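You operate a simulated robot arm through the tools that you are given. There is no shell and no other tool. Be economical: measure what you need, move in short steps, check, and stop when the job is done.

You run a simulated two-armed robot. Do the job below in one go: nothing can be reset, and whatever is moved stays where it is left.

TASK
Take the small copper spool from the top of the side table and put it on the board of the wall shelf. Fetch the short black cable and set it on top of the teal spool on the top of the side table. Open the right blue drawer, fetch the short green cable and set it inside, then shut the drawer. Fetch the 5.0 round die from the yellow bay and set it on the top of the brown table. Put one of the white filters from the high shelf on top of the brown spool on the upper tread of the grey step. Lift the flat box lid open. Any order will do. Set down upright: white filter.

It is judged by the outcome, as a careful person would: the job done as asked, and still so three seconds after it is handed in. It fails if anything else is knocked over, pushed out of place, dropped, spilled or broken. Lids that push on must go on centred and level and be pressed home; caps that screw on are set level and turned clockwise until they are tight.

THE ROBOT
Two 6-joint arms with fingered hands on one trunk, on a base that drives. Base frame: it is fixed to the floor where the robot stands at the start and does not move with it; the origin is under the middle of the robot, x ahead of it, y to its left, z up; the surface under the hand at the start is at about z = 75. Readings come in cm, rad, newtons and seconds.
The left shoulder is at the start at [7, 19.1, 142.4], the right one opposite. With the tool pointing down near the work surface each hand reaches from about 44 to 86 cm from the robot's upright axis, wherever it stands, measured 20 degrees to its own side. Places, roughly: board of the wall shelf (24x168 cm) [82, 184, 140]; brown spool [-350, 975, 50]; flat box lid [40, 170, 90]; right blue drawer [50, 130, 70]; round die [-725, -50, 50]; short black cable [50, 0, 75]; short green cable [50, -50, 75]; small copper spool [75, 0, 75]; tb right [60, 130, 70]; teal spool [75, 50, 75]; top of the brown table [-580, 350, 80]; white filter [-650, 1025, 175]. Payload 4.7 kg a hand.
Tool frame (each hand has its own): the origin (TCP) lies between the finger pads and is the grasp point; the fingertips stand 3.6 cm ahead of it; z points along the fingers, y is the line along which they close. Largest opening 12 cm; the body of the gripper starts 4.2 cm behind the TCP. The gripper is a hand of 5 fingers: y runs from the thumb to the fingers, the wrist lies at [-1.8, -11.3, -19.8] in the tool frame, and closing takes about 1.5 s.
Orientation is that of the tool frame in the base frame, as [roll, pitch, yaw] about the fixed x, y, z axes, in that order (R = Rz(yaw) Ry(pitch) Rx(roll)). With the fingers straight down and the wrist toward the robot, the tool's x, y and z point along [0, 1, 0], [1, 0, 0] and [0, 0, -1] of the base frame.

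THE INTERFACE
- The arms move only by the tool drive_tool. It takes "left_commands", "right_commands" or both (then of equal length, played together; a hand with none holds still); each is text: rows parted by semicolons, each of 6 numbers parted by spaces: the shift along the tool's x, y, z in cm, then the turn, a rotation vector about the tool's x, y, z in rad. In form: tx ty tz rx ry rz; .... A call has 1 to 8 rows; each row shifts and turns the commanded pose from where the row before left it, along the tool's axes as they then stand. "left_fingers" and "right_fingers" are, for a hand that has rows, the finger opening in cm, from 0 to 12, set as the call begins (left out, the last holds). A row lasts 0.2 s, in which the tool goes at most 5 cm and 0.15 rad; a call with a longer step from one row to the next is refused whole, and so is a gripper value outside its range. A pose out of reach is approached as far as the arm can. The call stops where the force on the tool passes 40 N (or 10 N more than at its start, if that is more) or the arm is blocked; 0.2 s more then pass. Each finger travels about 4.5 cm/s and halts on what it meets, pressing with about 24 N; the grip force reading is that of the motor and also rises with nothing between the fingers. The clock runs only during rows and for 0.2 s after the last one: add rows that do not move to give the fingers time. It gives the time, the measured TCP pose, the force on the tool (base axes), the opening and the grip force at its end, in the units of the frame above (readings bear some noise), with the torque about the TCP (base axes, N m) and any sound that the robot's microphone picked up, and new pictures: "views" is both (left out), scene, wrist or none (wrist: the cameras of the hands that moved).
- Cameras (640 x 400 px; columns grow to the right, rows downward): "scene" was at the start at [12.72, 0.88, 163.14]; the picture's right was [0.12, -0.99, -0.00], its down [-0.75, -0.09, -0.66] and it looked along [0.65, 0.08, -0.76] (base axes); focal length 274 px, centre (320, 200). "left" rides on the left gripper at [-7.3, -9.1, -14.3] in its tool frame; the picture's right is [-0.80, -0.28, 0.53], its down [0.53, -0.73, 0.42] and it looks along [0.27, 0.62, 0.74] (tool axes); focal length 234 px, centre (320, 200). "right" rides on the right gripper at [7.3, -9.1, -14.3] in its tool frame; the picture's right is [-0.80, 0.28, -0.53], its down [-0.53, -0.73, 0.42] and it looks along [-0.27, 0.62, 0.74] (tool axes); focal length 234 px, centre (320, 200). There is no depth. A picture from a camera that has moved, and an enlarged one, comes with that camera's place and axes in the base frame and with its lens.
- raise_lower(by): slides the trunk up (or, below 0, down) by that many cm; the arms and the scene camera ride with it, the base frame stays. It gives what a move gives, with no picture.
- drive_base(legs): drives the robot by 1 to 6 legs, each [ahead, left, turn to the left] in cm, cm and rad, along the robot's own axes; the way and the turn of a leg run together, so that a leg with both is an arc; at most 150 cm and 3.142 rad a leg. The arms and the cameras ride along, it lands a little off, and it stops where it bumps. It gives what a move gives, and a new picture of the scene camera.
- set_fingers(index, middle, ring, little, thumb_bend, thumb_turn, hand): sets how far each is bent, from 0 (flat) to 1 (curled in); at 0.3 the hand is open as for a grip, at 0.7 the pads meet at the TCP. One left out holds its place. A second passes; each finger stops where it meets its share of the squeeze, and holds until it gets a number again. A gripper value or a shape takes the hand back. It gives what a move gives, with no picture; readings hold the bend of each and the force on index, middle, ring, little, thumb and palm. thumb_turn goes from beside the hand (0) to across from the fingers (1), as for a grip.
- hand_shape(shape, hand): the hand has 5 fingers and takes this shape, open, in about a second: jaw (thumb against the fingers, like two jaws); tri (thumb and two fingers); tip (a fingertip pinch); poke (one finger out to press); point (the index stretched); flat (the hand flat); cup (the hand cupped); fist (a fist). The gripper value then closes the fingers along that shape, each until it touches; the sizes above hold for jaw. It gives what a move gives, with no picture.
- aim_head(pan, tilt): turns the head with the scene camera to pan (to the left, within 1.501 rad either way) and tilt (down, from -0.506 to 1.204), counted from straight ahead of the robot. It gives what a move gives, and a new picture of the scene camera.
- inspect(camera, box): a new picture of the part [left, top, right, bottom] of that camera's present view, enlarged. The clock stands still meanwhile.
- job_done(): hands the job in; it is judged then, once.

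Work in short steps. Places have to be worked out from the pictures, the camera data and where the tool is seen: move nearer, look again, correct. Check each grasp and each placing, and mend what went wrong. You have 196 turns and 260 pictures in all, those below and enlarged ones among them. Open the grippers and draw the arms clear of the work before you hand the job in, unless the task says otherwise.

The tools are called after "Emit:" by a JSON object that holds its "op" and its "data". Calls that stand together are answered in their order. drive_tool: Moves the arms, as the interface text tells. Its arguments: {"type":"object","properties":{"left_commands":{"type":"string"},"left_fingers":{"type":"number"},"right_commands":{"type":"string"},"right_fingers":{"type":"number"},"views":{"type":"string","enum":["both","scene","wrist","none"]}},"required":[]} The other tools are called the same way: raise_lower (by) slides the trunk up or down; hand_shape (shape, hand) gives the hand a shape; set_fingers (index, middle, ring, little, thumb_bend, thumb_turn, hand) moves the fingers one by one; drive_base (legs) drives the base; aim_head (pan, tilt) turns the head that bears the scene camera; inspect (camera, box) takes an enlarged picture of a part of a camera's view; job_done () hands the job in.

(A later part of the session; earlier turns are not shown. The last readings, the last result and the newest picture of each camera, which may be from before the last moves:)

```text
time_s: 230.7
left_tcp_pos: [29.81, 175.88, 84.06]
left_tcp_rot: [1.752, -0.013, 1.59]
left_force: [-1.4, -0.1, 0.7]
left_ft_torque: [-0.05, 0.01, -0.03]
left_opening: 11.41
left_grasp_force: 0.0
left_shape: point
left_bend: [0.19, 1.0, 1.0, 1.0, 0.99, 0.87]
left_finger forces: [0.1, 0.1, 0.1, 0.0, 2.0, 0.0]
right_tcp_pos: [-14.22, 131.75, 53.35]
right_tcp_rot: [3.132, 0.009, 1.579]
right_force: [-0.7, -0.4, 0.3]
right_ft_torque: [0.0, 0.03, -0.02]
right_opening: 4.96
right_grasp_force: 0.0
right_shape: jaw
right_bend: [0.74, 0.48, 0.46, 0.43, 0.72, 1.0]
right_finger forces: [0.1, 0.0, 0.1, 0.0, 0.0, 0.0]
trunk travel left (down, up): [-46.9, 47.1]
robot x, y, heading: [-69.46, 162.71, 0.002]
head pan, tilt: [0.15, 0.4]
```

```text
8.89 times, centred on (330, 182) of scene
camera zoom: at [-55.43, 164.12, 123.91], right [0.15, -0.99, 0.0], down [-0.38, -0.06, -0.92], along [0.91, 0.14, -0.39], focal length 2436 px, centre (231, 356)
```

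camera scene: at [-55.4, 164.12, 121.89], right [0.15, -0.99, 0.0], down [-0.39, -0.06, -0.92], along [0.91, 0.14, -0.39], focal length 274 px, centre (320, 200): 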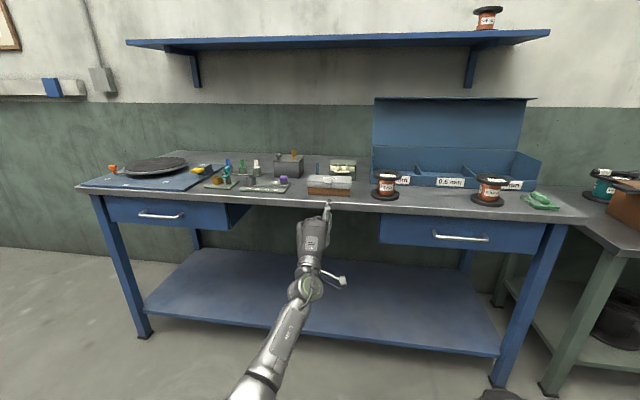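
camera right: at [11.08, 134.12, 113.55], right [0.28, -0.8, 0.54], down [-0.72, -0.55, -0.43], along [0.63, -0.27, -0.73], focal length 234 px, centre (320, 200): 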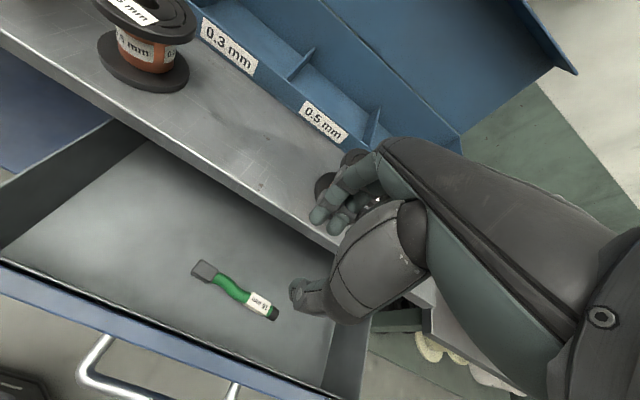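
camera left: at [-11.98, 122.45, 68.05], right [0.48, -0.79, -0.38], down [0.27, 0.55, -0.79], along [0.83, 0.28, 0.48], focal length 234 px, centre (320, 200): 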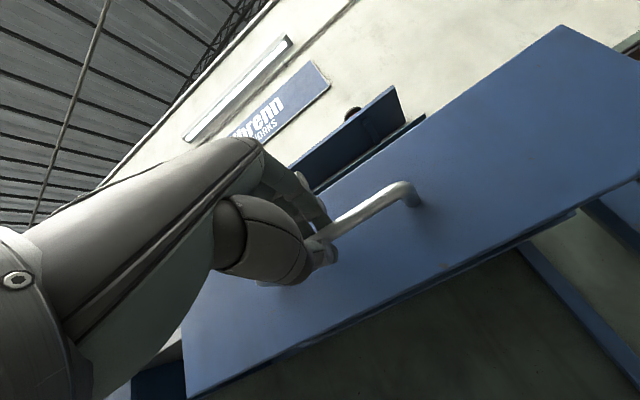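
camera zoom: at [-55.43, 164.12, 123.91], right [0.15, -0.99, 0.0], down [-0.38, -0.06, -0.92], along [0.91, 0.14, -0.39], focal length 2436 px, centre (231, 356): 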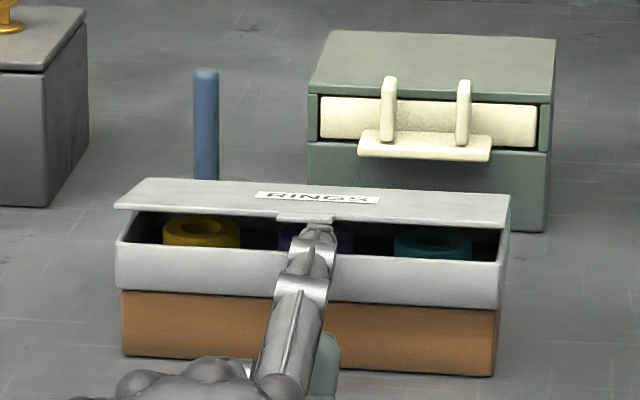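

The lid is lifting: the rings are visible inside. I follow the hinge arc, mostly upward with some forward motion.

Emit:
{"op": "drive_tool", "data": {"left_commands": "0 1.5 0.1 0 0 0;0 1.5 0.2 0 0 0;0 1.5 0.4 0 0 0;0 1.5 0.5 0 0 0;0 0 0 0 0 0", "views": "scene"}}

Emit:
{"op": "inspect", "data": {"camera": "scene", "box": [280, 130, 380, 205]}}

```text
time_s: 231.9
left_tcp_pos: [32.02, 175.71, 89.62]
left_tcp_rot: [1.753, -0.014, 1.592]
left_force: [0.4, 0.1, 0.2]
left_ft_torque: [0.0, -0.04, -0.03]
left_opening: 0.01
left_grasp_force: 0.1
left_shape: point
left_bend: [0.19, 1.0, 1.0, 1.0, 0.99, 0.87]
left_finger forces: [0.4, 0.0, 0.1, 0.0, 0.0, 0.0]
right_tcp_pos: [-14.28, 131.67, 53.22]
right_tcp_rot: [3.133, 0.011, 1.579]
right_force: [-0.6, 0.1, 0.0]
right_ft_torque: [-0.02, 0.01, 0.01]
right_opening: 4.98
right_grasp_force: 0.1
right_shape: jaw
right_bend: [0.74, 0.48, 0.46, 0.43, 0.72, 1.0]
right_finger forces: [0.0, 0.0, 0.0, 0.1, 0.1, 0.0]
trunk travel left (down, up): [-46.9, 47.1]
robot x, y, heading: [-69.36, 163.0, -0.0]
head pan, tilt: [0.15, 0.4]
camera scene: at [-55.4, 164.13, 123.9], right [0.15, -0.99, 0.0], down [-0.39, -0.06, -0.92], along [0.91, 0.14, -0.39], focal length 274 px, centre (320, 200)
```

scene: 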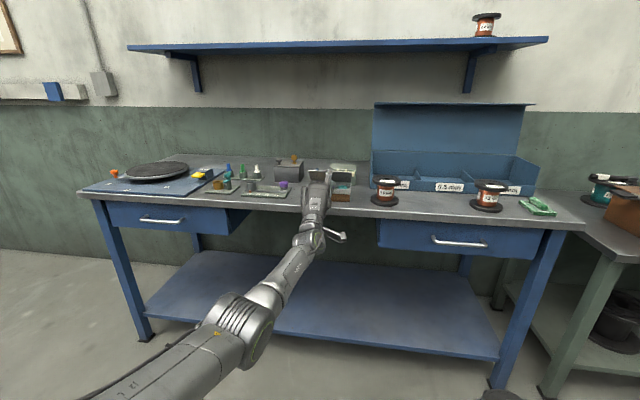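

```text
5.33 times, centred on (330, 168) of scene
camera zoom: at [-55.4, 164.13, 123.9], right [0.15, -0.99, 0.0], down [-0.39, -0.06, -0.92], along [0.91, 0.14, -0.39], focal length 1461 px, centre (267, 373)
```

zoom: 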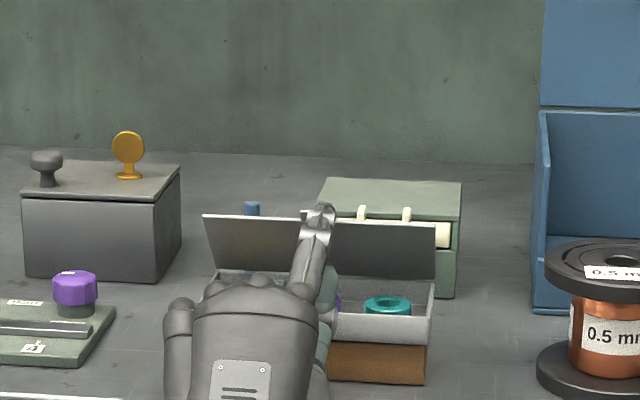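

The lid stands at roughly 55°. I push on, forward and slightly up, to carry it past vertical.

Emit:
{"op": "drive_tool", "data": {"left_commands": "0 1.0 0.8 0 0 0;0 0.8 1.2 0 0 0;0 0.6 1.5 0 0 0;0 0.4 1.5 0 0 0;0 0 0 0 0 0", "views": "none"}}

Emit:
{"op": "inspect", "data": {"camera": "scene", "box": [280, 130, 380, 205]}}

```text
time_s: 233.1
left_tcp_pos: [34.11, 175.55, 92.56]
left_tcp_rot: [1.754, -0.014, 1.595]
left_force: [0.7, -0.2, -0.4]
left_ft_torque: [0.01, 0.04, 0.01]
left_opening: 0.0
left_grasp_force: 0.0
left_shape: point
left_bend: [0.19, 1.0, 1.0, 1.0, 0.99, 0.87]
left_finger forces: [0.0, 0.0, 0.0, 0.0, 0.1, 0.0]
left hand out of reach, approached as far as the arm can: row 2, 3, 4
right_tcp_pos: [-14.34, 131.79, 53.18]
right_tcp_rot: [3.133, 0.01, 1.578]
right_force: [0.3, 0.3, -0.1]
right_ft_torque: [0.03, 0.03, 0.0]
right_opening: 4.96
right_grasp_force: 0.0
right_shape: jaw
right_bend: [0.74, 0.48, 0.46, 0.43, 0.72, 1.0]
right_finger forces: [0.1, 0.0, 0.0, 0.1, 0.0, 0.0]
trunk travel left (down, up): [-46.9, 47.1]
robot x, y, heading: [-69.58, 162.87, -0.002]
head pan, tilt: [0.15, 0.4]
```

```text
5.33 times, centred on (330, 168) of scene
camera zoom: at [-55.38, 164.12, 123.9], right [0.15, -0.99, 0.0], down [-0.39, -0.06, -0.92], along [0.91, 0.14, -0.39], focal length 1461 px, centre (267, 373)
```

zoom: 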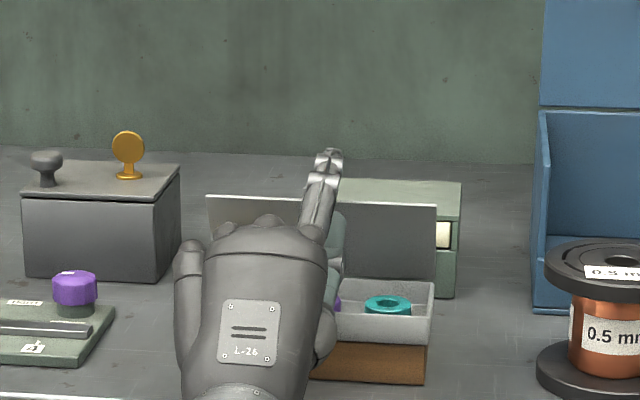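

The arm reached its limit, so I push with the base: 4 cm forward.

Emit:
{"op": "drive_base", "data": {"legs": [[4, 0, 0]]}}

Emit:
{"op": "inspect", "data": {"camera": "scene", "box": [280, 130, 380, 205]}}

```text
time_s: 234.0
left_tcp_pos: [38.15, 175.59, 92.44]
left_tcp_rot: [1.755, -0.014, 1.595]
left_force: [-1.5, 0.0, 1.3]
left_ft_torque: [-0.04, 0.06, -0.05]
left_opening: 0.0
left_grasp_force: 0.0
left_shape: point
left_bend: [0.19, 1.0, 1.0, 1.0, 0.99, 0.87]
left_finger forces: [0.0, 0.0, 0.0, 0.0, 2.1, 0.0]
right_tcp_pos: [-10.32, 131.75, 53.26]
right_tcp_rot: [3.137, 0.008, 1.579]
right_force: [0.9, 0.7, -0.4]
right_ft_torque: [0.01, 0.02, -0.01]
right_opening: 4.97
right_grasp_force: 0.4
right_shape: jaw
right_bend: [0.74, 0.48, 0.46, 0.43, 0.72, 1.0]
right_finger forces: [0.0, 0.1, 0.0, 0.0, 0.1, 0.1]
trunk travel left (down, up): [-46.9, 47.1]
robot x, y, heading: [-65.52, 162.65, 0.001]
head pan, tilt: [0.15, 0.4]
camera scene: at [-51.27, 164.11, 123.88], right [0.15, -0.99, 0.0], down [-0.39, -0.06, -0.92], along [0.91, 0.14, -0.39], focal length 274 px, centre (320, 200)
```

scene: 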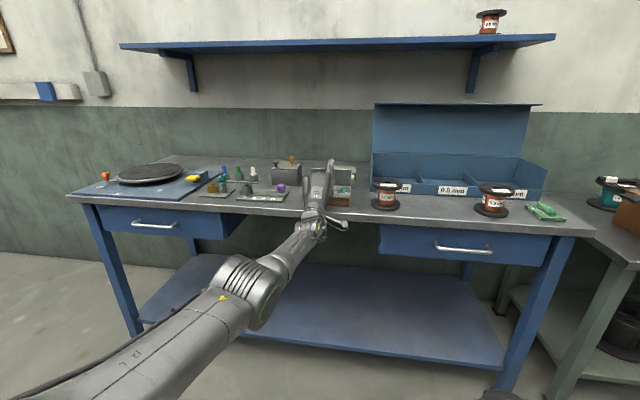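

```text
5.33 times, centred on (330, 168) of scene
camera zoom: at [-51.27, 164.11, 123.88], right [0.15, -0.99, 0.0], down [-0.39, -0.06, -0.92], along [0.91, 0.14, -0.39], focal length 1461 px, centre (267, 373)
```

zoom: 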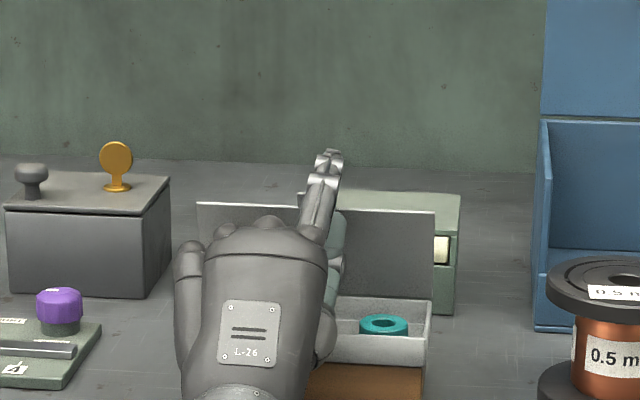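

The lid looks near or past vertical. I back the hand away gently and see whether it stays open.

Emit:
{"op": "drive_base", "data": {"legs": [[-12, 0, 0]]}}

Emit:
{"op": "inspect", "data": {"camera": "scene", "box": [280, 130, 380, 205]}}

Emit:
{"op": "inspect", "data": {"camera": "left", "box": [0, 0, 640, 400]}}

```text
time_s: 235.3
left_tcp_pos: [25.99, 175.59, 92.68]
left_tcp_rot: [1.755, -0.013, 1.588]
left_force: [-0.5, -0.2, -0.1]
left_ft_torque: [0.02, 0.06, 0.02]
left_opening: 0.0
left_grasp_force: 0.0
left_shape: point
left_bend: [0.19, 1.0, 1.0, 1.0, 0.99, 0.87]
left_finger forces: [0.0, 0.1, 0.0, 0.0, 0.0, 0.1]
right_tcp_pos: [-22.38, 131.73, 53.25]
right_tcp_rot: [3.13, 0.011, 1.58]
right_force: [-0.2, 0.6, -0.3]
right_ft_torque: [0.0, -0.01, -0.02]
right_opening: 4.99
right_grasp_force: 0.0
right_shape: jaw
right_bend: [0.74, 0.48, 0.46, 0.43, 0.72, 1.0]
right_finger forces: [0.0, 0.0, 0.1, 0.0, 0.0, 0.0]
trunk travel left (down, up): [-46.9, 47.1]
robot x, y, heading: [-77.5, 162.75, -0.001]
head pan, tilt: [0.15, 0.4]
camera scene: at [-63.48, 164.12, 123.92], right [0.15, -0.99, 0.0], down [-0.38, -0.06, -0.92], along [0.91, 0.14, -0.39], focal length 274 px, centre (320, 200)
```

scene: 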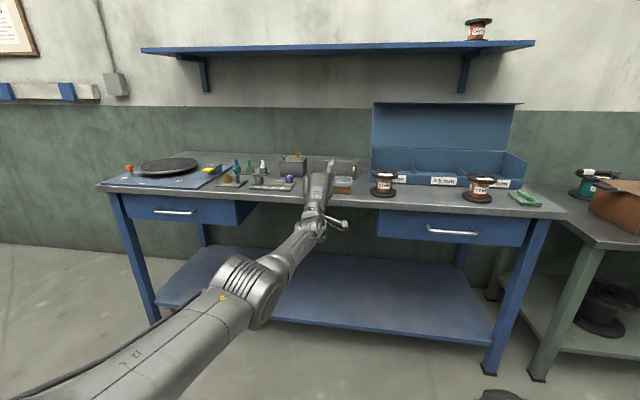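

```text
5.33 times, centred on (330, 168) of scene
camera zoom: at [-63.48, 164.12, 123.92], right [0.15, -0.99, 0.0], down [-0.38, -0.06, -0.92], along [0.91, 0.14, -0.39], focal length 1461 px, centre (267, 373)
```

zoom: 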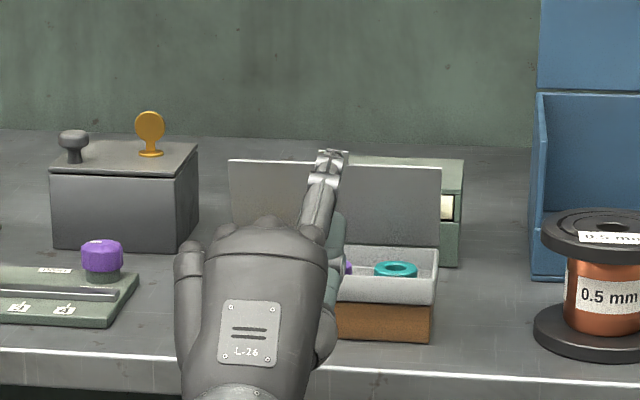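

```text
1.00 times, centred on (320, 200) of left (not enlarged: the box is as wide or as high as the picture)
camera zoom: at [10.39, 168.12, 86.13], right [0.48, -0.79, -0.38], down [0.27, 0.55, -0.79], along [0.83, 0.28, 0.48], focal length 234 px, centre (320, 200)
```

zoom: 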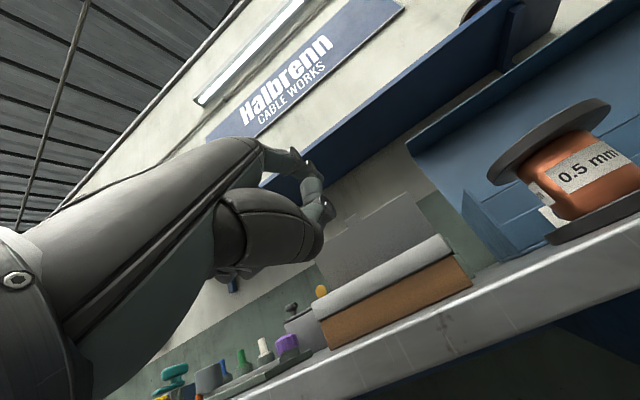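

The lid stays open by itself. I raise the trunk for a view from higher up to judge its angle.

Emit:
{"op": "raise_lower", "data": {"by": 40}}

Emit:
{"op": "aim_head", "data": {"pan": 0.1, "tilt": 0.6}}

Emit:
{"op": "drive_base", "data": {"legs": [[10, -30, 0]]}}

Emit:
{"op": "inspect", "data": {"camera": "scene", "box": [140, 130, 340, 260]}}

```text
time_s: 239.1
left_tcp_pos: [26.16, 175.62, 132.52]
left_tcp_rot: [1.753, -0.013, 1.591]
left_force: [0.2, 0.1, 0.5]
left_ft_torque: [0.01, -0.01, -0.05]
left_opening: 0.02
left_grasp_force: 0.1
left_shape: point
left_bend: [0.19, 1.0, 1.0, 1.0, 0.99, 0.87]
left_finger forces: [0.0, 0.0, 0.0, 0.1, 0.0, 0.0]
right_tcp_pos: [-22.37, 131.6, 93.19]
right_tcp_rot: [3.133, 0.008, 1.579]
right_force: [1.6, 0.5, -0.3]
right_ft_torque: [-0.04, 0.01, 0.03]
right_opening: 4.96
right_grasp_force: 0.0
right_shape: jaw
right_bend: [0.74, 0.48, 0.46, 0.43, 0.72, 1.0]
right_finger forces: [0.0, 0.0, 0.0, 0.0, 0.0, 0.1]
trunk travel left (down, up): [-86.9, 7.1]
robot x, y, heading: [-77.87, 162.62, -0.001]
head pan, tilt: [0.15, 0.4]
```

```text
time_s: 239.8
left_tcp_pos: [26.08, 175.46, 132.58]
left_tcp_rot: [1.753, -0.013, 1.59]
left_force: [0.3, 1.0, 0.6]
left_ft_torque: [-0.01, -0.04, 0.0]
left_opening: 0.01
left_grasp_force: 0.1
left_shape: point
left_bend: [0.19, 1.0, 1.0, 1.0, 0.99, 0.87]
left_finger forces: [0.0, 0.0, 0.0, 0.0, 0.0, 0.0]
right_tcp_pos: [-22.24, 131.73, 93.29]
right_tcp_rot: [3.132, 0.009, 1.579]
right_force: [1.3, 0.6, 0.0]
right_ft_torque: [-0.02, 0.0, 0.02]
right_opening: 4.96
right_grasp_force: 0.2
right_shape: jaw
right_bend: [0.74, 0.48, 0.46, 0.43, 0.72, 1.0]
right_finger forces: [0.0, 0.0, 0.0, 0.1, 0.1, 0.1]
trunk travel left (down, up): [-86.9, 7.1]
robot x, y, heading: [-77.36, 162.93, -0.003]
head pan, tilt: [0.099, 0.6]
camera scene: at [-63.69, 163.61, 162.08], right [0.1, -1.0, 0.0], down [-0.56, -0.06, -0.83], along [0.82, 0.08, -0.56], focal length 274 px, centre (320, 200)
```

scene: 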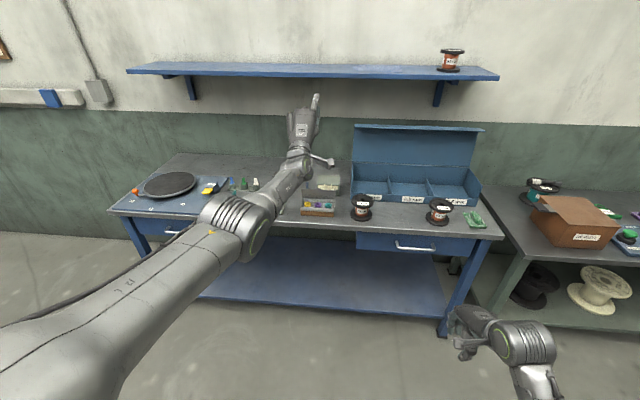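

```text
time_s: 241.9
left_tcp_pos: [36.03, 145.62, 132.64]
left_tcp_rot: [1.755, -0.013, 1.59]
left_force: [1.2, 0.5, -1.5]
left_ft_torque: [-0.01, 0.03, 0.01]
left_opening: 0.0
left_grasp_force: 0.0
left_shape: point
left_bend: [0.19, 1.0, 1.0, 1.0, 0.99, 0.87]
left_finger forces: [0.0, 0.0, 0.0, 0.1, 0.0, 0.1]
right_tcp_pos: [-12.19, 101.86, 93.42]
right_tcp_rot: [3.132, 0.01, 1.578]
right_force: [-0.3, 0.6, 1.4]
right_ft_torque: [-0.03, -0.02, 0.02]
right_opening: 4.94
right_grasp_force: 0.0
right_shape: jaw
right_bend: [0.74, 0.48, 0.46, 0.43, 0.72, 1.0]
right_finger forces: [0.1, 0.0, 0.1, 0.0, 0.1, 0.0]
trunk travel left (down, up): [-86.9, 7.1]
robot x, y, heading: [-67.22, 132.64, 0.001]
head pan, tilt: [0.099, 0.6]
camera scene: at [-53.76, 133.87, 162.09], right [0.1, -1.0, 0.0], down [-0.56, -0.06, -0.83], along [0.82, 0.08, -0.56], focal length 274 px, centre (320, 200)
```

scene: 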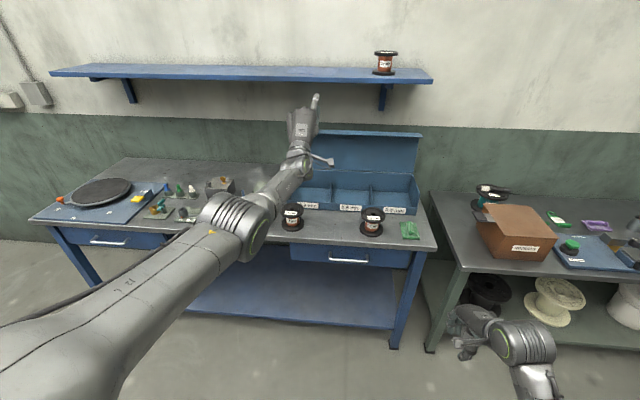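

```text
3.08 times, centred on (240, 195) of scene
camera zoom: at [-53.76, 133.87, 162.09], right [0.1, -1.0, 0.0], down [-0.56, -0.06, -0.83], along [0.82, 0.08, -0.56], focal length 843 px, centre (566, 215)
```

zoom: 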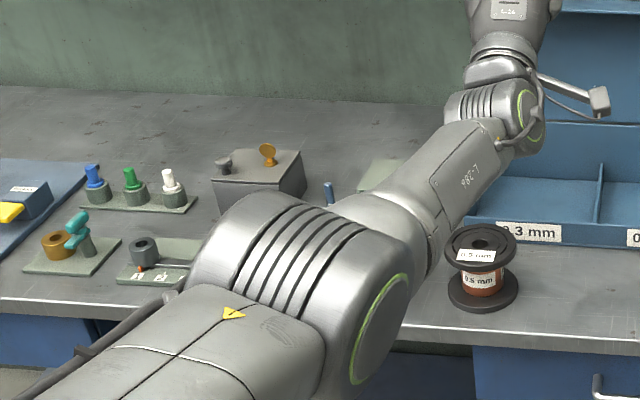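

My own arm hides the box. I back away and to the left and look again, which is also on the way to the far stations.

Emit:
{"op": "drive_base", "data": {"legs": [[-60, 90, 0]]}}

Emit:
{"op": "aim_head", "data": {"pan": -0.35, "tilt": 0.45}}

Emit:
{"op": "inspect", "data": {"camera": "scene", "box": [250, 130, 410, 230]}}

```text
time_s: 247.5
left_tcp_pos: [-23.66, 235.85, 132.52]
left_tcp_rot: [1.753, -0.014, 1.584]
left_force: [-0.3, -0.3, -0.1]
left_ft_torque: [0.0, 0.01, 0.0]
left_opening: 0.0
left_grasp_force: 0.0
left_shape: point
left_bend: [0.19, 1.0, 1.0, 1.0, 0.99, 0.87]
left_finger forces: [0.0, 0.0, 0.0, 0.0, 0.1, 0.0]
right_tcp_pos: [-72.27, 192.44, 93.25]
right_tcp_rot: [3.134, 0.009, 1.574]
right_force: [-0.1, 0.1, 0.2]
right_ft_torque: [-0.01, -0.01, -0.01]
right_opening: 4.97
right_grasp_force: 0.2
right_shape: jaw
right_bend: [0.74, 0.48, 0.46, 0.43, 0.72, 1.0]
right_finger forces: [0.0, 0.0, 0.0, 0.0, 0.1, 0.0]
trunk travel left (down, up): [-86.9, 7.1]
robot x, y, heading: [-127.26, 224.15, -0.009]
head pan, tilt: [0.099, 0.6]
camera scene: at [-113.49, 224.48, 162.07], right [0.09, -1.0, 0.0], down [-0.56, -0.05, -0.82], along [0.82, 0.08, -0.57], focal length 274 px, centre (320, 200)
```

scene: 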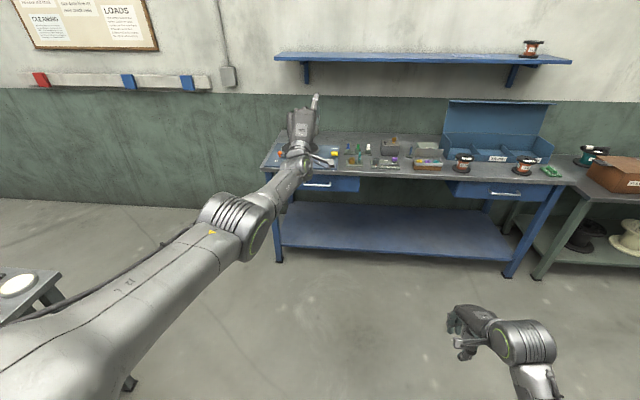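

```text
time_s: 248.4
left_tcp_pos: [-23.51, 235.91, 132.62]
left_tcp_rot: [1.753, -0.013, 1.585]
left_force: [0.4, -0.2, 0.8]
left_ft_torque: [0.02, -0.01, -0.01]
left_opening: 0.0
left_grasp_force: 0.1
left_shape: point
left_bend: [0.19, 1.0, 1.0, 1.0, 0.99, 0.87]
left_finger forces: [0.0, 0.1, 0.0, 0.0, 0.0, 0.1]
right_tcp_pos: [-72.27, 192.39, 93.24]
right_tcp_rot: [3.133, 0.008, 1.573]
right_force: [0.1, 0.8, -0.4]
right_ft_torque: [0.02, 0.06, -0.03]
right_opening: 4.94
right_grasp_force: 0.0
right_shape: jaw
right_bend: [0.74, 0.48, 0.46, 0.43, 0.72, 1.0]
right_finger forces: [0.0, 0.0, 0.0, 0.0, 0.0, 0.1]
trunk travel left (down, up): [-86.9, 7.1]
robot x, y, heading: [-127.49, 223.86, -0.009]
head pan, tilt: [-0.351, 0.45]
camera scene: at [-113.7, 220.48, 163.43], right [-0.35, -0.94, 0.0], down [-0.41, 0.15, -0.9], along [0.84, -0.31, -0.44], focal length 274 px, centre (320, 200)
```

scene: 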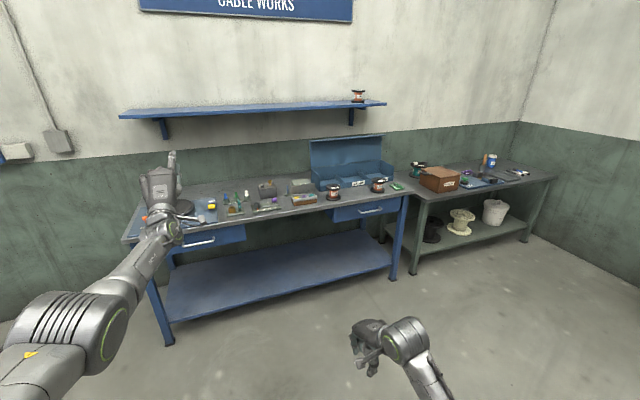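

```text
4.00 times, centred on (330, 180) of scene
camera zoom: at [-113.7, 220.48, 163.43], right [-0.35, -0.94, 0.0], down [-0.41, 0.15, -0.9], along [0.84, -0.31, -0.44], focal length 1096 px, centre (280, 280)
```

zoom: 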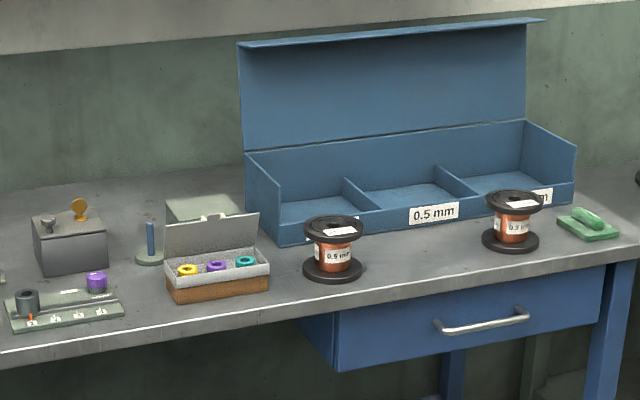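

The lid stands open, and the drawer is shut. Now to the far stations: I bring the left arm back to a compact default posture before driving.

Emit:
{"op": "hand_shape", "data": {"hand": "left", "shape": "jaw"}}

Emit:
{"op": "drive_tool", "data": {"left_commands": "0 0 -4 0.15 0 0;0 0 -4 0.15 0 0;0 -1 -4 0.15 0 0;0 -2 -3 0.15 0 0;0 -3 -2 0.15 0 0;0 -4 -1 0.15 0 0;0 -4 0 0.15 0 0;0 -4 0 0.15 0 0", "left_fingers": 12, "views": "none"}}

Emit:
{"op": "drive_tool", "data": {"left_commands": "0 -3 0 0.15 0 0;0 -2 3 0.06 0 0;0 0 3 0 0 0;0 0 0 0 0 0", "right_commands": "0 0 -3 0 0 0;0 0 -3 0 0 0;0 0 -3 0 0 0;0 0 0 0 0 0", "views": "none"}}

Emit:
{"op": "drive_base", "data": {"legs": [[0, 0, 2.4]]}}

Emit:
{"op": "aim_head", "data": {"pan": 1.0, "tilt": 0.15}}

```text
time_s: 249.3
left_tcp_pos: [-23.6, 236.0, 132.61]
left_tcp_rot: [1.753, -0.013, 1.585]
left_force: [-0.1, 1.2, 0.2]
left_ft_torque: [-0.01, -0.02, -0.01]
left_opening: 11.95
left_grasp_force: 0.0
left_shape: jaw
left_bend: [0.3, 0.3, 0.3, 0.3, 0.3, 0.97]
left_finger forces: [0.0, 0.0, 0.0, 0.0, 0.0, 0.0]
right_tcp_pos: [-72.4, 192.31, 93.16]
right_tcp_rot: [3.131, 0.009, 1.574]
right_force: [0.1, -0.3, -0.4]
right_ft_torque: [-0.01, 0.01, -0.01]
right_opening: 5.0
right_grasp_force: 0.1
right_shape: jaw
right_bend: [0.74, 0.48, 0.46, 0.43, 0.72, 1.0]
right_finger forces: [0.1, 0.2, 0.1, 0.0, 0.0, 0.0]
trunk travel left (down, up): [-86.9, 7.1]
robot x, y, heading: [-127.37, 223.71, -0.008]
head pan, tilt: [-0.351, 0.45]
```

```text
time_s: 251.1
left_tcp_pos: [-53.91, 235.57, 130.33]
left_tcp_rot: [2.955, -0.013, 1.584]
left_force: [0.1, 0.4, 0.8]
left_ft_torque: [0.01, 0.0, -0.05]
left_opening: 11.98
left_grasp_force: 0.1
left_shape: jaw
left_bend: [0.3, 0.3, 0.3, 0.3, 0.3, 0.98]
left_finger forces: [0.0, 0.1, 0.0, 0.0, 0.0, 0.0]
right_tcp_pos: [-72.34, 192.4, 93.32]
right_tcp_rot: [3.129, 0.01, 1.574]
right_force: [0.4, -0.1, -1.1]
right_ft_torque: [0.03, -0.01, 0.0]
right_opening: 4.96
right_grasp_force: 0.0
right_shape: jaw
right_bend: [0.74, 0.48, 0.46, 0.43, 0.72, 1.0]
right_finger forces: [0.1, 0.0, 0.0, 0.1, 0.0, 0.1]
trunk travel left (down, up): [-86.9, 7.1]
robot x, y, heading: [-126.84, 224.07, -0.006]
head pan, tilt: [-0.351, 0.45]
```

```text
time_s: 252.1
left_tcp_pos: [-53.64, 234.77, 120.61]
left_tcp_rot: [-3.12, -0.013, 1.584]
left_force: [-0.1, -0.5, 0.1]
left_ft_torque: [0.0, 0.0, 0.02]
left_opening: 12.01
left_grasp_force: 0.0
left_shape: jaw
left_bend: [0.3, 0.3, 0.3, 0.3, 0.3, 0.98]
left_finger forces: [0.0, 0.1, 0.0, 0.0, 0.0, 0.1]
left hand out of reach, approached as far as the arm can: row 1, 2
right_tcp_pos: [-72.31, 192.4, 102.18]
right_tcp_rot: [3.134, 0.008, 1.575]
right_force: [0.3, -0.3, -0.2]
right_ft_torque: [-0.02, 0.01, 0.04]
right_opening: 4.97
right_grasp_force: 0.1
right_shape: jaw
right_bend: [0.74, 0.48, 0.46, 0.43, 0.72, 1.0]
right_finger forces: [0.0, 0.0, 0.1, 0.0, 0.0, 0.0]
trunk travel left (down, up): [-86.9, 7.1]
robot x, y, heading: [-127.59, 224.08, -0.007]
head pan, tilt: [-0.351, 0.45]
```

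```text
time_s: 258.4
left_tcp_pos: [-188.31, 266.37, 120.51]
left_tcp_rot: [-3.121, -0.016, -2.312]
left_force: [-0.8, 0.8, -0.9]
left_ft_torque: [0.03, -0.02, 0.03]
left_opening: 12.02
left_grasp_force: 0.1
left_shape: jaw
left_bend: [0.3, 0.3, 0.3, 0.3, 0.3, 0.98]
left_finger forces: [0.1, 0.0, 0.0, 0.1, 0.0, 0.1]
right_tcp_pos: [-145.79, 284.22, 102.17]
right_tcp_rot: [3.133, 0.007, -2.323]
right_force: [-0.1, 1.3, -0.1]
right_ft_torque: [-0.04, -0.02, 0.01]
right_opening: 4.97
right_grasp_force: 0.1
right_shape: jaw
right_bend: [0.74, 0.48, 0.46, 0.43, 0.72, 1.0]
right_finger forces: [0.0, 0.1, 0.1, 0.0, 0.0, 0.1]
trunk travel left (down, up): [-86.9, 7.1]
robot x, y, heading: [-127.31, 223.8, 2.383]
head pan, tilt: [-0.351, 0.45]
camera scene: at [-135.06, 235.47, 163.43], right [0.9, 0.44, 0.0], down [0.19, -0.39, -0.9], along [-0.4, 0.81, -0.44], focal length 274 px, centre (320, 200)
```

scene: 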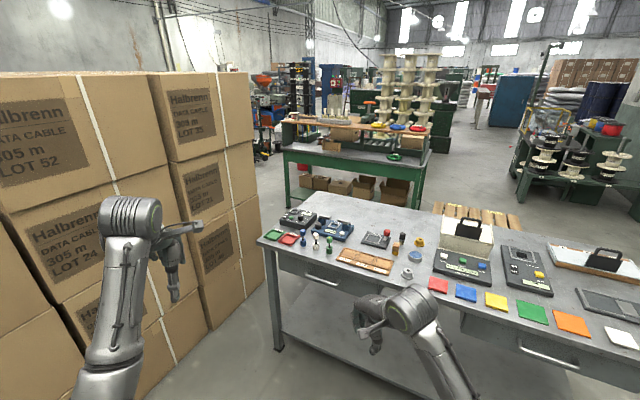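

```text
time_s: 259.9
left_tcp_pos: [-188.32, 266.44, 120.63]
left_tcp_rot: [-3.121, -0.013, -2.313]
left_force: [0.6, -0.4, -0.1]
left_ft_torque: [0.02, 0.02, 0.0]
left_opening: 12.0
left_grasp_force: 0.0
left_shape: jaw
left_bend: [0.3, 0.3, 0.3, 0.3, 0.3, 0.98]
left_finger forces: [0.0, 0.0, 0.0, 0.0, 0.1, 0.0]
right_tcp_pos: [-145.72, 284.22, 102.27]
right_tcp_rot: [3.133, 0.008, -2.322]
right_force: [-0.4, -0.6, -0.4]
right_ft_torque: [0.0, 0.02, 0.01]
right_opening: 4.98
right_grasp_force: 0.1
right_shape: jaw
right_bend: [0.74, 0.48, 0.46, 0.43, 0.72, 1.0]
right_finger forces: [0.1, 0.0, 0.1, 0.0, 0.0, 0.0]
trunk travel left (down, up): [-86.9, 7.1]
robot x, y, heading: [-127.33, 223.51, 2.376]
head pan, tilt: [1.0, 0.15]
camera scene: at [-140.01, 225.05, 166.23], right [-0.23, 0.97, 0.0], down [0.15, 0.03, -0.99], along [-0.96, -0.23, -0.15], focal length 274 px, centre (320, 200)
```

scene: 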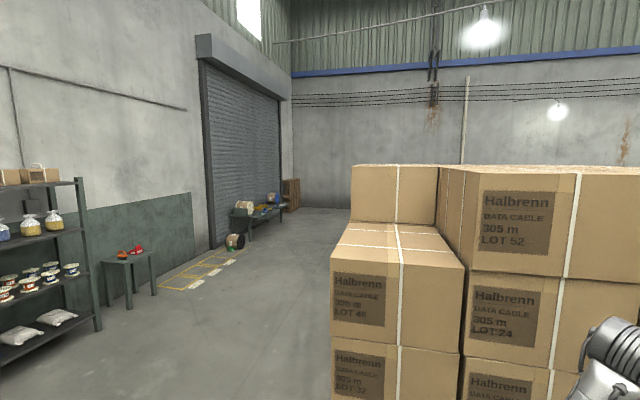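

To the west I see a yellow-marked floor zone by the roller door with a low bench, matching the die's place, and an open lane at y about 65. I turn to face it and drive along the lane.

Emit:
{"op": "drive_base", "data": {"legs": [[0, 0, 0.765], [0, 150, 0], [150, 0, 0], [150, 0, 0], [110, 0, 0]]}}

Emit:
{"op": "aim_head", "data": {"pan": 0.45, "tilt": 0.4}}

```text
time_s: 288.7
left_tcp_pos: [-610.19, 56.37, 120.56]
left_tcp_rot: [-3.12, -0.015, -1.528]
left_force: [0.2, -1.0, 0.6]
left_ft_torque: [-0.01, 0.03, 0.02]
left_opening: 12.01
left_grasp_force: 0.1
left_shape: jaw
left_bend: [0.3, 0.3, 0.3, 0.3, 0.3, 0.98]
left_finger forces: [0.0, 0.0, 0.0, 0.1, 0.1, 0.0]
right_tcp_pos: [-592.57, 99.14, 102.18]
right_tcp_rot: [3.132, 0.008, -1.538]
right_force: [0.0, -0.4, -0.5]
right_ft_torque: [0.01, -0.01, 0.0]
right_opening: 4.98
right_grasp_force: 0.1
right_shape: jaw
right_bend: [0.74, 0.48, 0.46, 0.43, 0.72, 1.0]
right_finger forces: [0.0, 0.0, 0.0, 0.0, 0.1, 0.1]
trunk travel left (down, up): [-86.9, 7.1]
robot x, y, heading: [-536.87, 69.39, -3.116]
head pan, tilt: [1.0, 0.15]
camera scene: at [-546.82, 61.32, 166.23], right [-0.85, 0.52, 0.0], down [0.08, 0.13, -0.99], along [-0.52, -0.84, -0.15], focal length 274 px, centre (320, 200)
```

scene: 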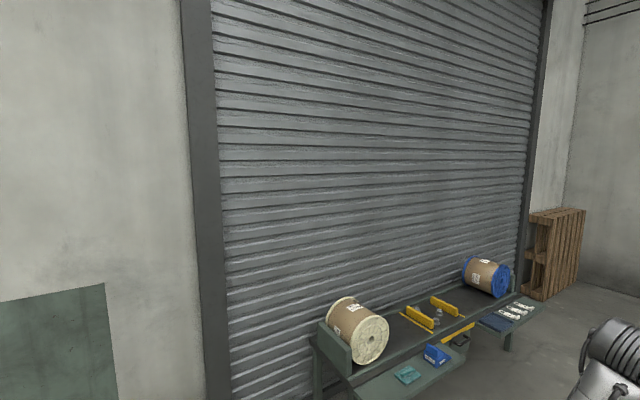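

```text
time_s: 289.7
left_tcp_pos: [-610.2, 56.22, 120.49]
left_tcp_rot: [-3.119, -0.014, -1.528]
left_force: [0.0, 0.9, 0.7]
left_ft_torque: [0.02, 0.04, 0.01]
left_opening: 12.0
left_grasp_force: 0.0
left_shape: jaw
left_bend: [0.3, 0.3, 0.3, 0.3, 0.3, 0.98]
left_finger forces: [0.0, 0.1, 0.1, 0.0, 0.1, 0.1]
right_tcp_pos: [-592.74, 99.16, 102.21]
right_tcp_rot: [3.133, 0.007, -1.54]
right_force: [0.0, 0.9, 0.0]
right_ft_torque: [0.0, -0.03, -0.01]
right_opening: 4.97
right_grasp_force: 0.1
right_shape: jaw
right_bend: [0.74, 0.48, 0.46, 0.43, 0.72, 1.0]
right_finger forces: [0.0, 0.0, 0.0, 0.0, 0.0, 0.0]
trunk travel left (down, up): [-86.9, 7.1]
robot x, y, heading: [-536.85, 69.07, -3.121]
head pan, tilt: [0.45, 0.4]
camera scene: at [-550.25, 65.01, 163.91], right [-0.46, 0.89, 0.0], down [0.35, 0.18, -0.92], along [-0.82, -0.42, -0.39], focal length 274 px, centre (320, 200)
```

scene: 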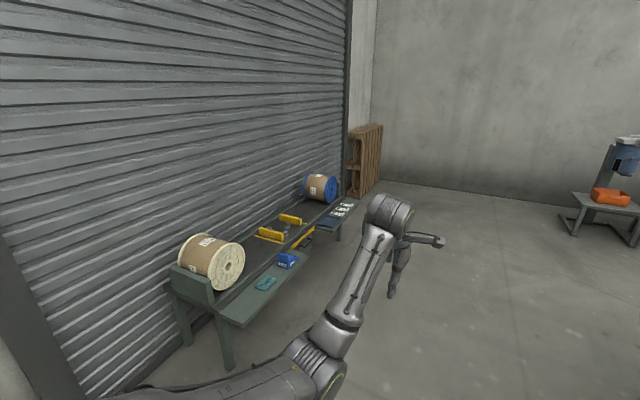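

The bench lies along the roller door, and the yellow guides are near (-721, -54). I drive to x about -708, turn to face the bench, and approach to y about 22.

Emit:
{"op": "drive_base", "data": {"legs": [[100, 0, 0], [71, 0, 0], [0, 0, 1.55], [40, 0, 0]]}}

Emit:
{"op": "aim_head", "data": {"pan": -0.1, "tilt": 0.85}}

```text
time_s: 304.4
left_tcp_pos: [-695.5, -48.44, 120.55]
left_tcp_rot: [-3.12, -0.014, 0.037]
left_force: [-0.2, -0.3, -0.2]
left_ft_torque: [0.02, -0.04, 0.0]
left_opening: 12.02
left_grasp_force: 0.1
left_shape: jaw
left_bend: [0.3, 0.3, 0.3, 0.3, 0.3, 0.98]
left_finger forces: [0.0, 0.0, 0.0, 0.1, 0.0, 0.0]
right_tcp_pos: [-738.29, -30.57, 102.31]
right_tcp_rot: [3.131, 0.009, 0.025]
right_force: [0.0, 0.7, 0.4]
right_ft_torque: [-0.03, 0.03, 0.01]
right_opening: 4.97
right_grasp_force: 0.0
right_shape: jaw
right_bend: [0.74, 0.48, 0.46, 0.43, 0.72, 1.0]
right_finger forces: [0.1, 0.0, 0.0, 0.0, 0.1, 0.0]
trunk travel left (down, up): [-86.9, 7.1]
robot x, y, heading: [-707.84, 24.61, -1.558]
head pan, tilt: [0.45, 0.4]
camera scene: at [-703.9, 11.59, 163.92], right [-0.89, -0.45, 0.0], down [-0.17, 0.35, -0.92], along [0.41, -0.82, -0.39], focal length 274 px, centre (320, 200)
```

scene: 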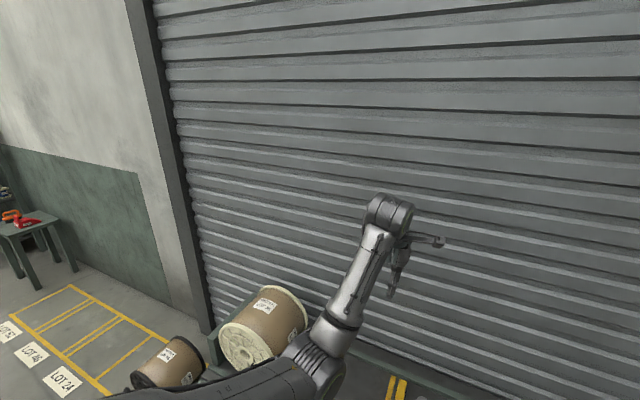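

```text
time_s: 305.4
left_tcp_pos: [-695.54, -48.52, 120.51]
left_tcp_rot: [-3.121, -0.014, 0.037]
left_force: [-0.2, -0.1, 0.2]
left_ft_torque: [-0.02, 0.03, -0.01]
left_opening: 12.0
left_grasp_force: 0.0
left_shape: jaw
left_bend: [0.3, 0.3, 0.3, 0.3, 0.3, 0.98]
left_finger forces: [0.1, 0.0, 0.0, 0.0, 0.0, 0.0]
right_tcp_pos: [-738.31, -30.7, 102.17]
right_tcp_rot: [3.133, 0.009, 0.024]
right_force: [-0.4, -0.4, 0.2]
right_ft_torque: [-0.01, 0.0, -0.02]
right_opening: 4.95
right_grasp_force: 0.0
right_shape: jaw
right_bend: [0.74, 0.48, 0.46, 0.43, 0.72, 1.0]
right_finger forces: [0.0, 0.1, 0.0, 0.0, 0.0, 0.0]
trunk travel left (down, up): [-86.9, 7.1]
robot x, y, heading: [-707.91, 24.85, -1.555]
head pan, tilt: [-0.099, 0.85]
camera scene: at [-708.71, 12.01, 160.0], right [-1.0, 0.08, 0.0], down [0.06, 0.75, -0.66], along [-0.06, -0.66, -0.75], focal length 274 px, centre (320, 200)
```

scene: 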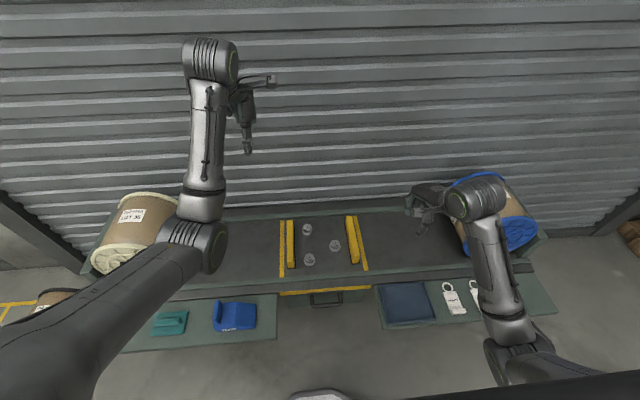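

Between the yellow rails are three small dies. I enlarge them to read the labels.

Emit:
{"op": "inspect", "data": {"camera": "scene", "box": [270, 210, 374, 275]}}

```text
6.15 times, centred on (322, 242) of scene
camera zoom: at [-708.71, 12.01, 160.0], right [-1.0, 0.08, 0.0], down [0.06, 0.75, -0.66], along [-0.06, -0.66, -0.75], focal length 1686 px, centre (308, -62)
```

zoom: 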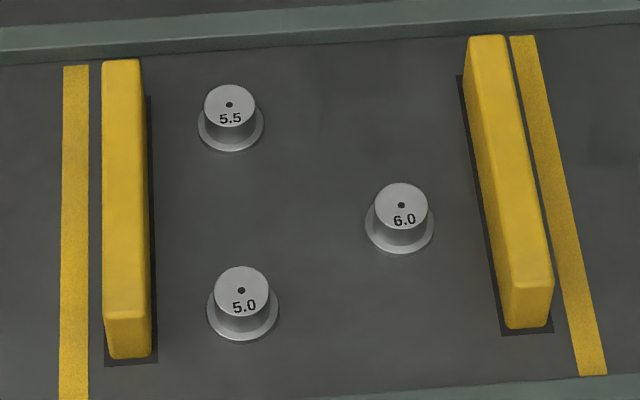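

The 5.0 die is the near left one, at about (-709.6, -48.6), standing on z 50. I shift the base so it suits the right hand, lower the trunk, and move over it.

Emit:
{"op": "drive_base", "data": {"legs": [[2, 13, -0.012]]}}

Emit:
{"op": "raise_lower", "data": {"by": -25}}

Emit:
{"op": "drive_tool", "data": {"right_commands": "3 3.5 0 0 0 0;3 3.5 0 0 0 0;3 3.5 0 0 0 0;3 3 0 0 0 0;2.5 2 0 0 0 0;0 0 0 0 0 0", "right_fingers": 9, "views": "wrist"}}

```text
time_s: 306.7
left_tcp_pos: [-683.57, -50.53, 120.52]
left_tcp_rot: [-3.121, -0.014, 0.024]
left_force: [0.6, 0.2, -0.2]
left_ft_torque: [-0.02, -0.02, -0.03]
left_opening: 11.98
left_grasp_force: 0.2
left_shape: jaw
left_bend: [0.3, 0.3, 0.3, 0.3, 0.3, 0.98]
left_finger forces: [0.1, 0.1, 0.0, 0.1, 0.1, 0.1]
right_tcp_pos: [-726.05, -32.15, 102.23]
right_tcp_rot: [3.134, 0.009, 0.013]
right_force: [0.3, -0.1, 0.1]
right_ft_torque: [-0.01, -0.02, 0.0]
right_opening: 4.97
right_grasp_force: 0.0
right_shape: jaw
right_bend: [0.74, 0.48, 0.46, 0.43, 0.72, 1.0]
right_finger forces: [0.0, 0.0, 0.1, 0.0, 0.0, 0.0]
trunk travel left (down, up): [-86.9, 7.1]
robot x, y, heading: [-695.11, 23.06, -1.563]
head pan, tilt: [-0.099, 0.85]
camera scene: at [-696.08, 10.13, 159.99], right [-1.0, 0.1, 0.0], down [0.07, 0.75, -0.66], along [-0.06, -0.66, -0.75], focal length 274 px, centre (320, 200)
```

scene: 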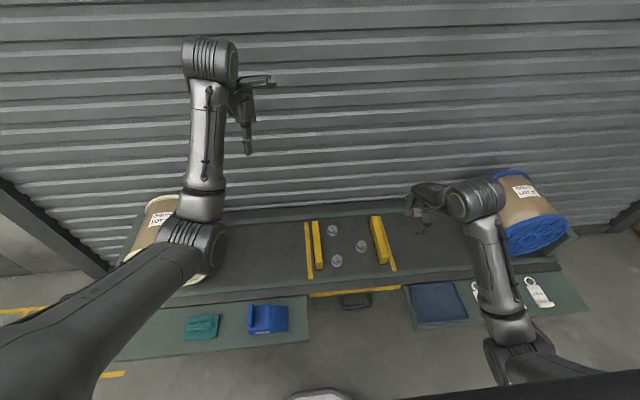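

```text
time_s: 309.3
left_tcp_pos: [-683.68, -50.55, 95.52]
left_tcp_rot: [-3.12, -0.012, 0.023]
left_force: [0.1, 0.2, 1.0]
left_ft_torque: [0.0, -0.01, 0.03]
left_opening: 12.0
left_grasp_force: 0.0
left_shape: jaw
left_bend: [0.3, 0.3, 0.3, 0.3, 0.3, 0.98]
left_finger forces: [0.0, 0.0, 0.1, 0.1, 0.0, 0.0]
right_tcp_pos: [-726.04, -32.18, 77.24]
right_tcp_rot: [3.133, 0.009, 0.012]
right_force: [0.2, -0.1, -0.2]
right_ft_torque: [0.0, 0.03, 0.02]
right_opening: 4.96
right_grasp_force: 0.1
right_shape: jaw
right_bend: [0.74, 0.48, 0.46, 0.43, 0.72, 1.0]
right_finger forces: [0.0, 0.0, 0.0, 0.1, 0.0, 0.1]
trunk travel left (down, up): [-61.9, 32.1]
robot x, y, heading: [-695.15, 22.97, -1.568]
head pan, tilt: [-0.099, 0.85]
```

```text
time_s: 310.7
left_tcp_pos: [-683.6, -50.47, 95.56]
left_tcp_rot: [-3.121, -0.013, 0.021]
left_force: [0.3, -0.2, 0.3]
left_ft_torque: [0.0, -0.03, 0.03]
left_opening: 12.0
left_grasp_force: 0.0
left_shape: jaw
left_bend: [0.3, 0.3, 0.3, 0.3, 0.3, 0.98]
left_finger forces: [0.0, 0.1, 0.0, 0.1, 0.1, 0.1]
right_tcp_pos: [-711.45, -47.65, 77.24]
right_tcp_rot: [3.132, 0.007, 0.009]
right_force: [0.7, 0.4, -0.2]
right_ft_torque: [-0.02, -0.02, -0.03]
right_opening: 8.99
right_grasp_force: 0.0
right_shape: jaw
right_bend: [0.26, 0.36, 0.34, 0.34, 0.56, 0.99]
right_finger forces: [0.1, 0.1, 0.0, 0.0, 0.0, 0.1]
trunk travel left (down, up): [-61.9, 32.1]
robot x, y, heading: [-694.89, 22.7, -1.566]
head pan, tilt: [-0.099, 0.85]
camera right: at [-704.01, -38.42, 91.53], right [-0.8, -0.28, 0.54], down [-0.54, 0.72, -0.43], along [-0.27, -0.63, -0.73], focal length 234 px, centre (320, 200)
```

right: 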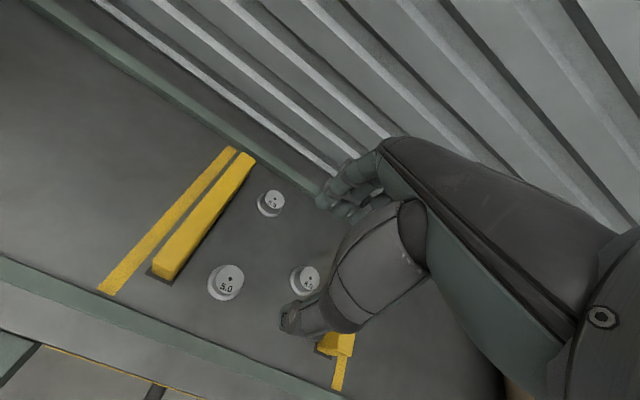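

The die's position refines to (-709.1, -48.6). I centre on it and descend to just above the bench.

Emit:
{"op": "drive_tool", "data": {"right_commands": "1.2 0.5 2 0 0 0;1.1 0.4 4 0 0 0;0 0 4 0 0 0;0 0 4 0 0 0;0 0 4 0 0 0;0 0 3 0 0 0;0 0 1.2 0 0 0;0 0 0 0 0 0", "views": "wrist"}}

```text
time_s: 312.5
left_tcp_pos: [-683.55, -50.35, 95.75]
left_tcp_rot: [-3.123, -0.013, 0.022]
left_force: [0.5, -0.2, 0.2]
left_ft_torque: [0.04, 0.02, 0.01]
left_opening: 11.99
left_grasp_force: 0.0
left_shape: jaw
left_bend: [0.3, 0.3, 0.3, 0.3, 0.3, 0.98]
left_finger forces: [0.1, 0.1, 0.1, 0.0, 0.1, 0.0]
right_tcp_pos: [-709.19, -48.69, 55.63]
right_tcp_rot: [3.12, 0.007, 0.013]
right_force: [0.6, -3.8, 33.5]
right_ft_torque: [1.93, -0.09, -0.04]
right_opening: 8.93
right_grasp_force: 0.0
right_shape: jaw
right_bend: [0.26, 0.36, 0.33, 0.34, 0.56, 1.0]
right_finger forces: [0.0, 0.0, 0.0, 0.0, 33.1, 0.0]
trunk travel left (down, up): [-61.9, 32.1]
robot x, y, heading: [-694.94, 23.04, -1.57]
head pan, tilt: [-0.099, 0.85]
camera right: at [-701.82, -39.38, 69.78], right [-0.8, -0.28, 0.54], down [-0.54, 0.72, -0.43], along [-0.26, -0.64, -0.72], focal length 234 px, centre (320, 200)
```

right: 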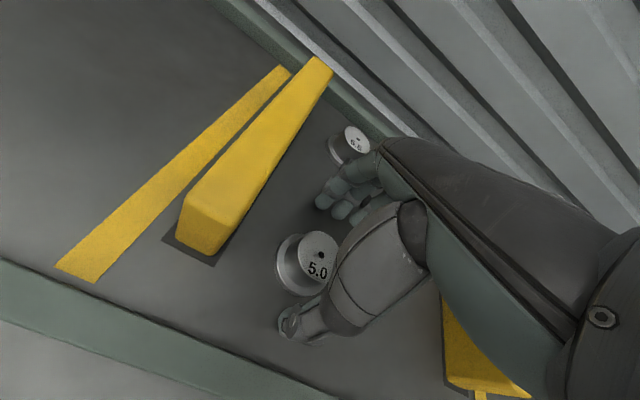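

The thumb touches the deck. I rise 8 mm and close on the die.

Emit:
{"op": "drive_tool", "data": {"right_commands": "0 0 -0.8 0 0 0;0 0 0 0 0 0", "views": "none"}}

Emit:
{"op": "drive_tool", "data": {"right_commands": "0 0 0 0 0 0;0 0 0 0 0 0;0 0 0 0 0 0;0 0 0 0 0 0;0 0 0 0 0 0;0 0 0 0 0 0;0 0 0 0 0 0", "right_fingers": 2, "views": "wrist"}}

```text
time_s: 313.1
left_tcp_pos: [-683.53, -50.51, 95.6]
left_tcp_rot: [-3.12, -0.013, 0.021]
left_force: [-0.8, 0.7, 0.2]
left_ft_torque: [-0.01, 0.0, -0.03]
left_opening: 12.0
left_grasp_force: 0.1
left_shape: jaw
left_bend: [0.3, 0.3, 0.3, 0.3, 0.3, 0.98]
left_finger forces: [0.0, 0.1, 0.1, 0.0, 0.0, 0.1]
right_tcp_pos: [-709.28, -48.37, 55.58]
right_tcp_rot: [3.136, 0.011, 0.012]
right_force: [0.2, -1.9, 8.9]
right_ft_torque: [0.02, 0.0, 0.02]
right_opening: 8.96
right_grasp_force: 0.1
right_shape: jaw
right_bend: [0.26, 0.35, 0.33, 0.34, 0.57, 0.99]
right_finger forces: [0.0, 3.4, 0.0, 0.0, 5.0, 0.0]
trunk travel left (down, up): [-61.9, 32.1]
robot x, y, heading: [-695.3, 22.8, -1.57]
head pan, tilt: [-0.099, 0.85]
```

```text
time_s: 314.7
left_tcp_pos: [-683.5, -50.32, 95.76]
left_tcp_rot: [-3.122, -0.014, 0.023]
left_force: [0.8, 0.6, 0.2]
left_ft_torque: [-0.06, -0.04, -0.03]
left_opening: 12.01
left_grasp_force: 0.2
left_shape: jaw
left_bend: [0.3, 0.3, 0.3, 0.3, 0.3, 0.98]
left_finger forces: [0.0, 0.1, 0.0, 0.0, 0.0, 0.1]
right_tcp_pos: [-709.22, -48.58, 56.1]
right_tcp_rot: [3.125, 0.009, 0.01]
right_force: [-4.1, 0.7, 23.2]
right_ft_torque: [-0.45, -0.07, -0.12]
right_opening: 2.97
right_grasp_force: 24.1
right_shape: jaw
right_bend: [0.7, 0.55, 0.66, 0.64, 0.72, 1.0]
right_finger forces: [34.0, 0.0, 0.0, 0.0, 25.3, 0.0]
trunk travel left (down, up): [-61.9, 32.1]
robot x, y, heading: [-695.14, 22.88, -1.57]
head pan, tilt: [-0.099, 0.85]
camera right: at [-701.93, -39.28, 70.32], right [-0.8, -0.28, 0.54], down [-0.54, 0.72, -0.43], along [-0.27, -0.63, -0.73], focal length 234 px, centre (320, 200)
```

right: 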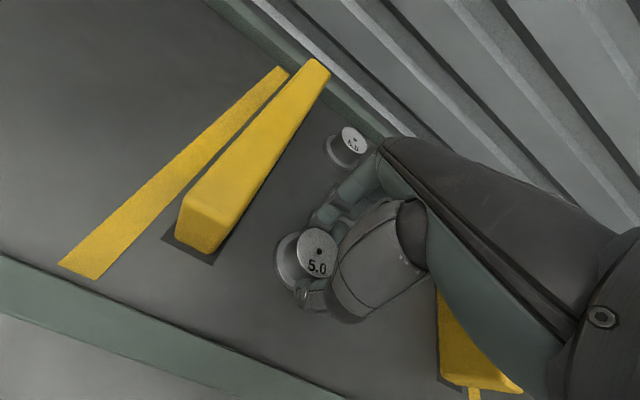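

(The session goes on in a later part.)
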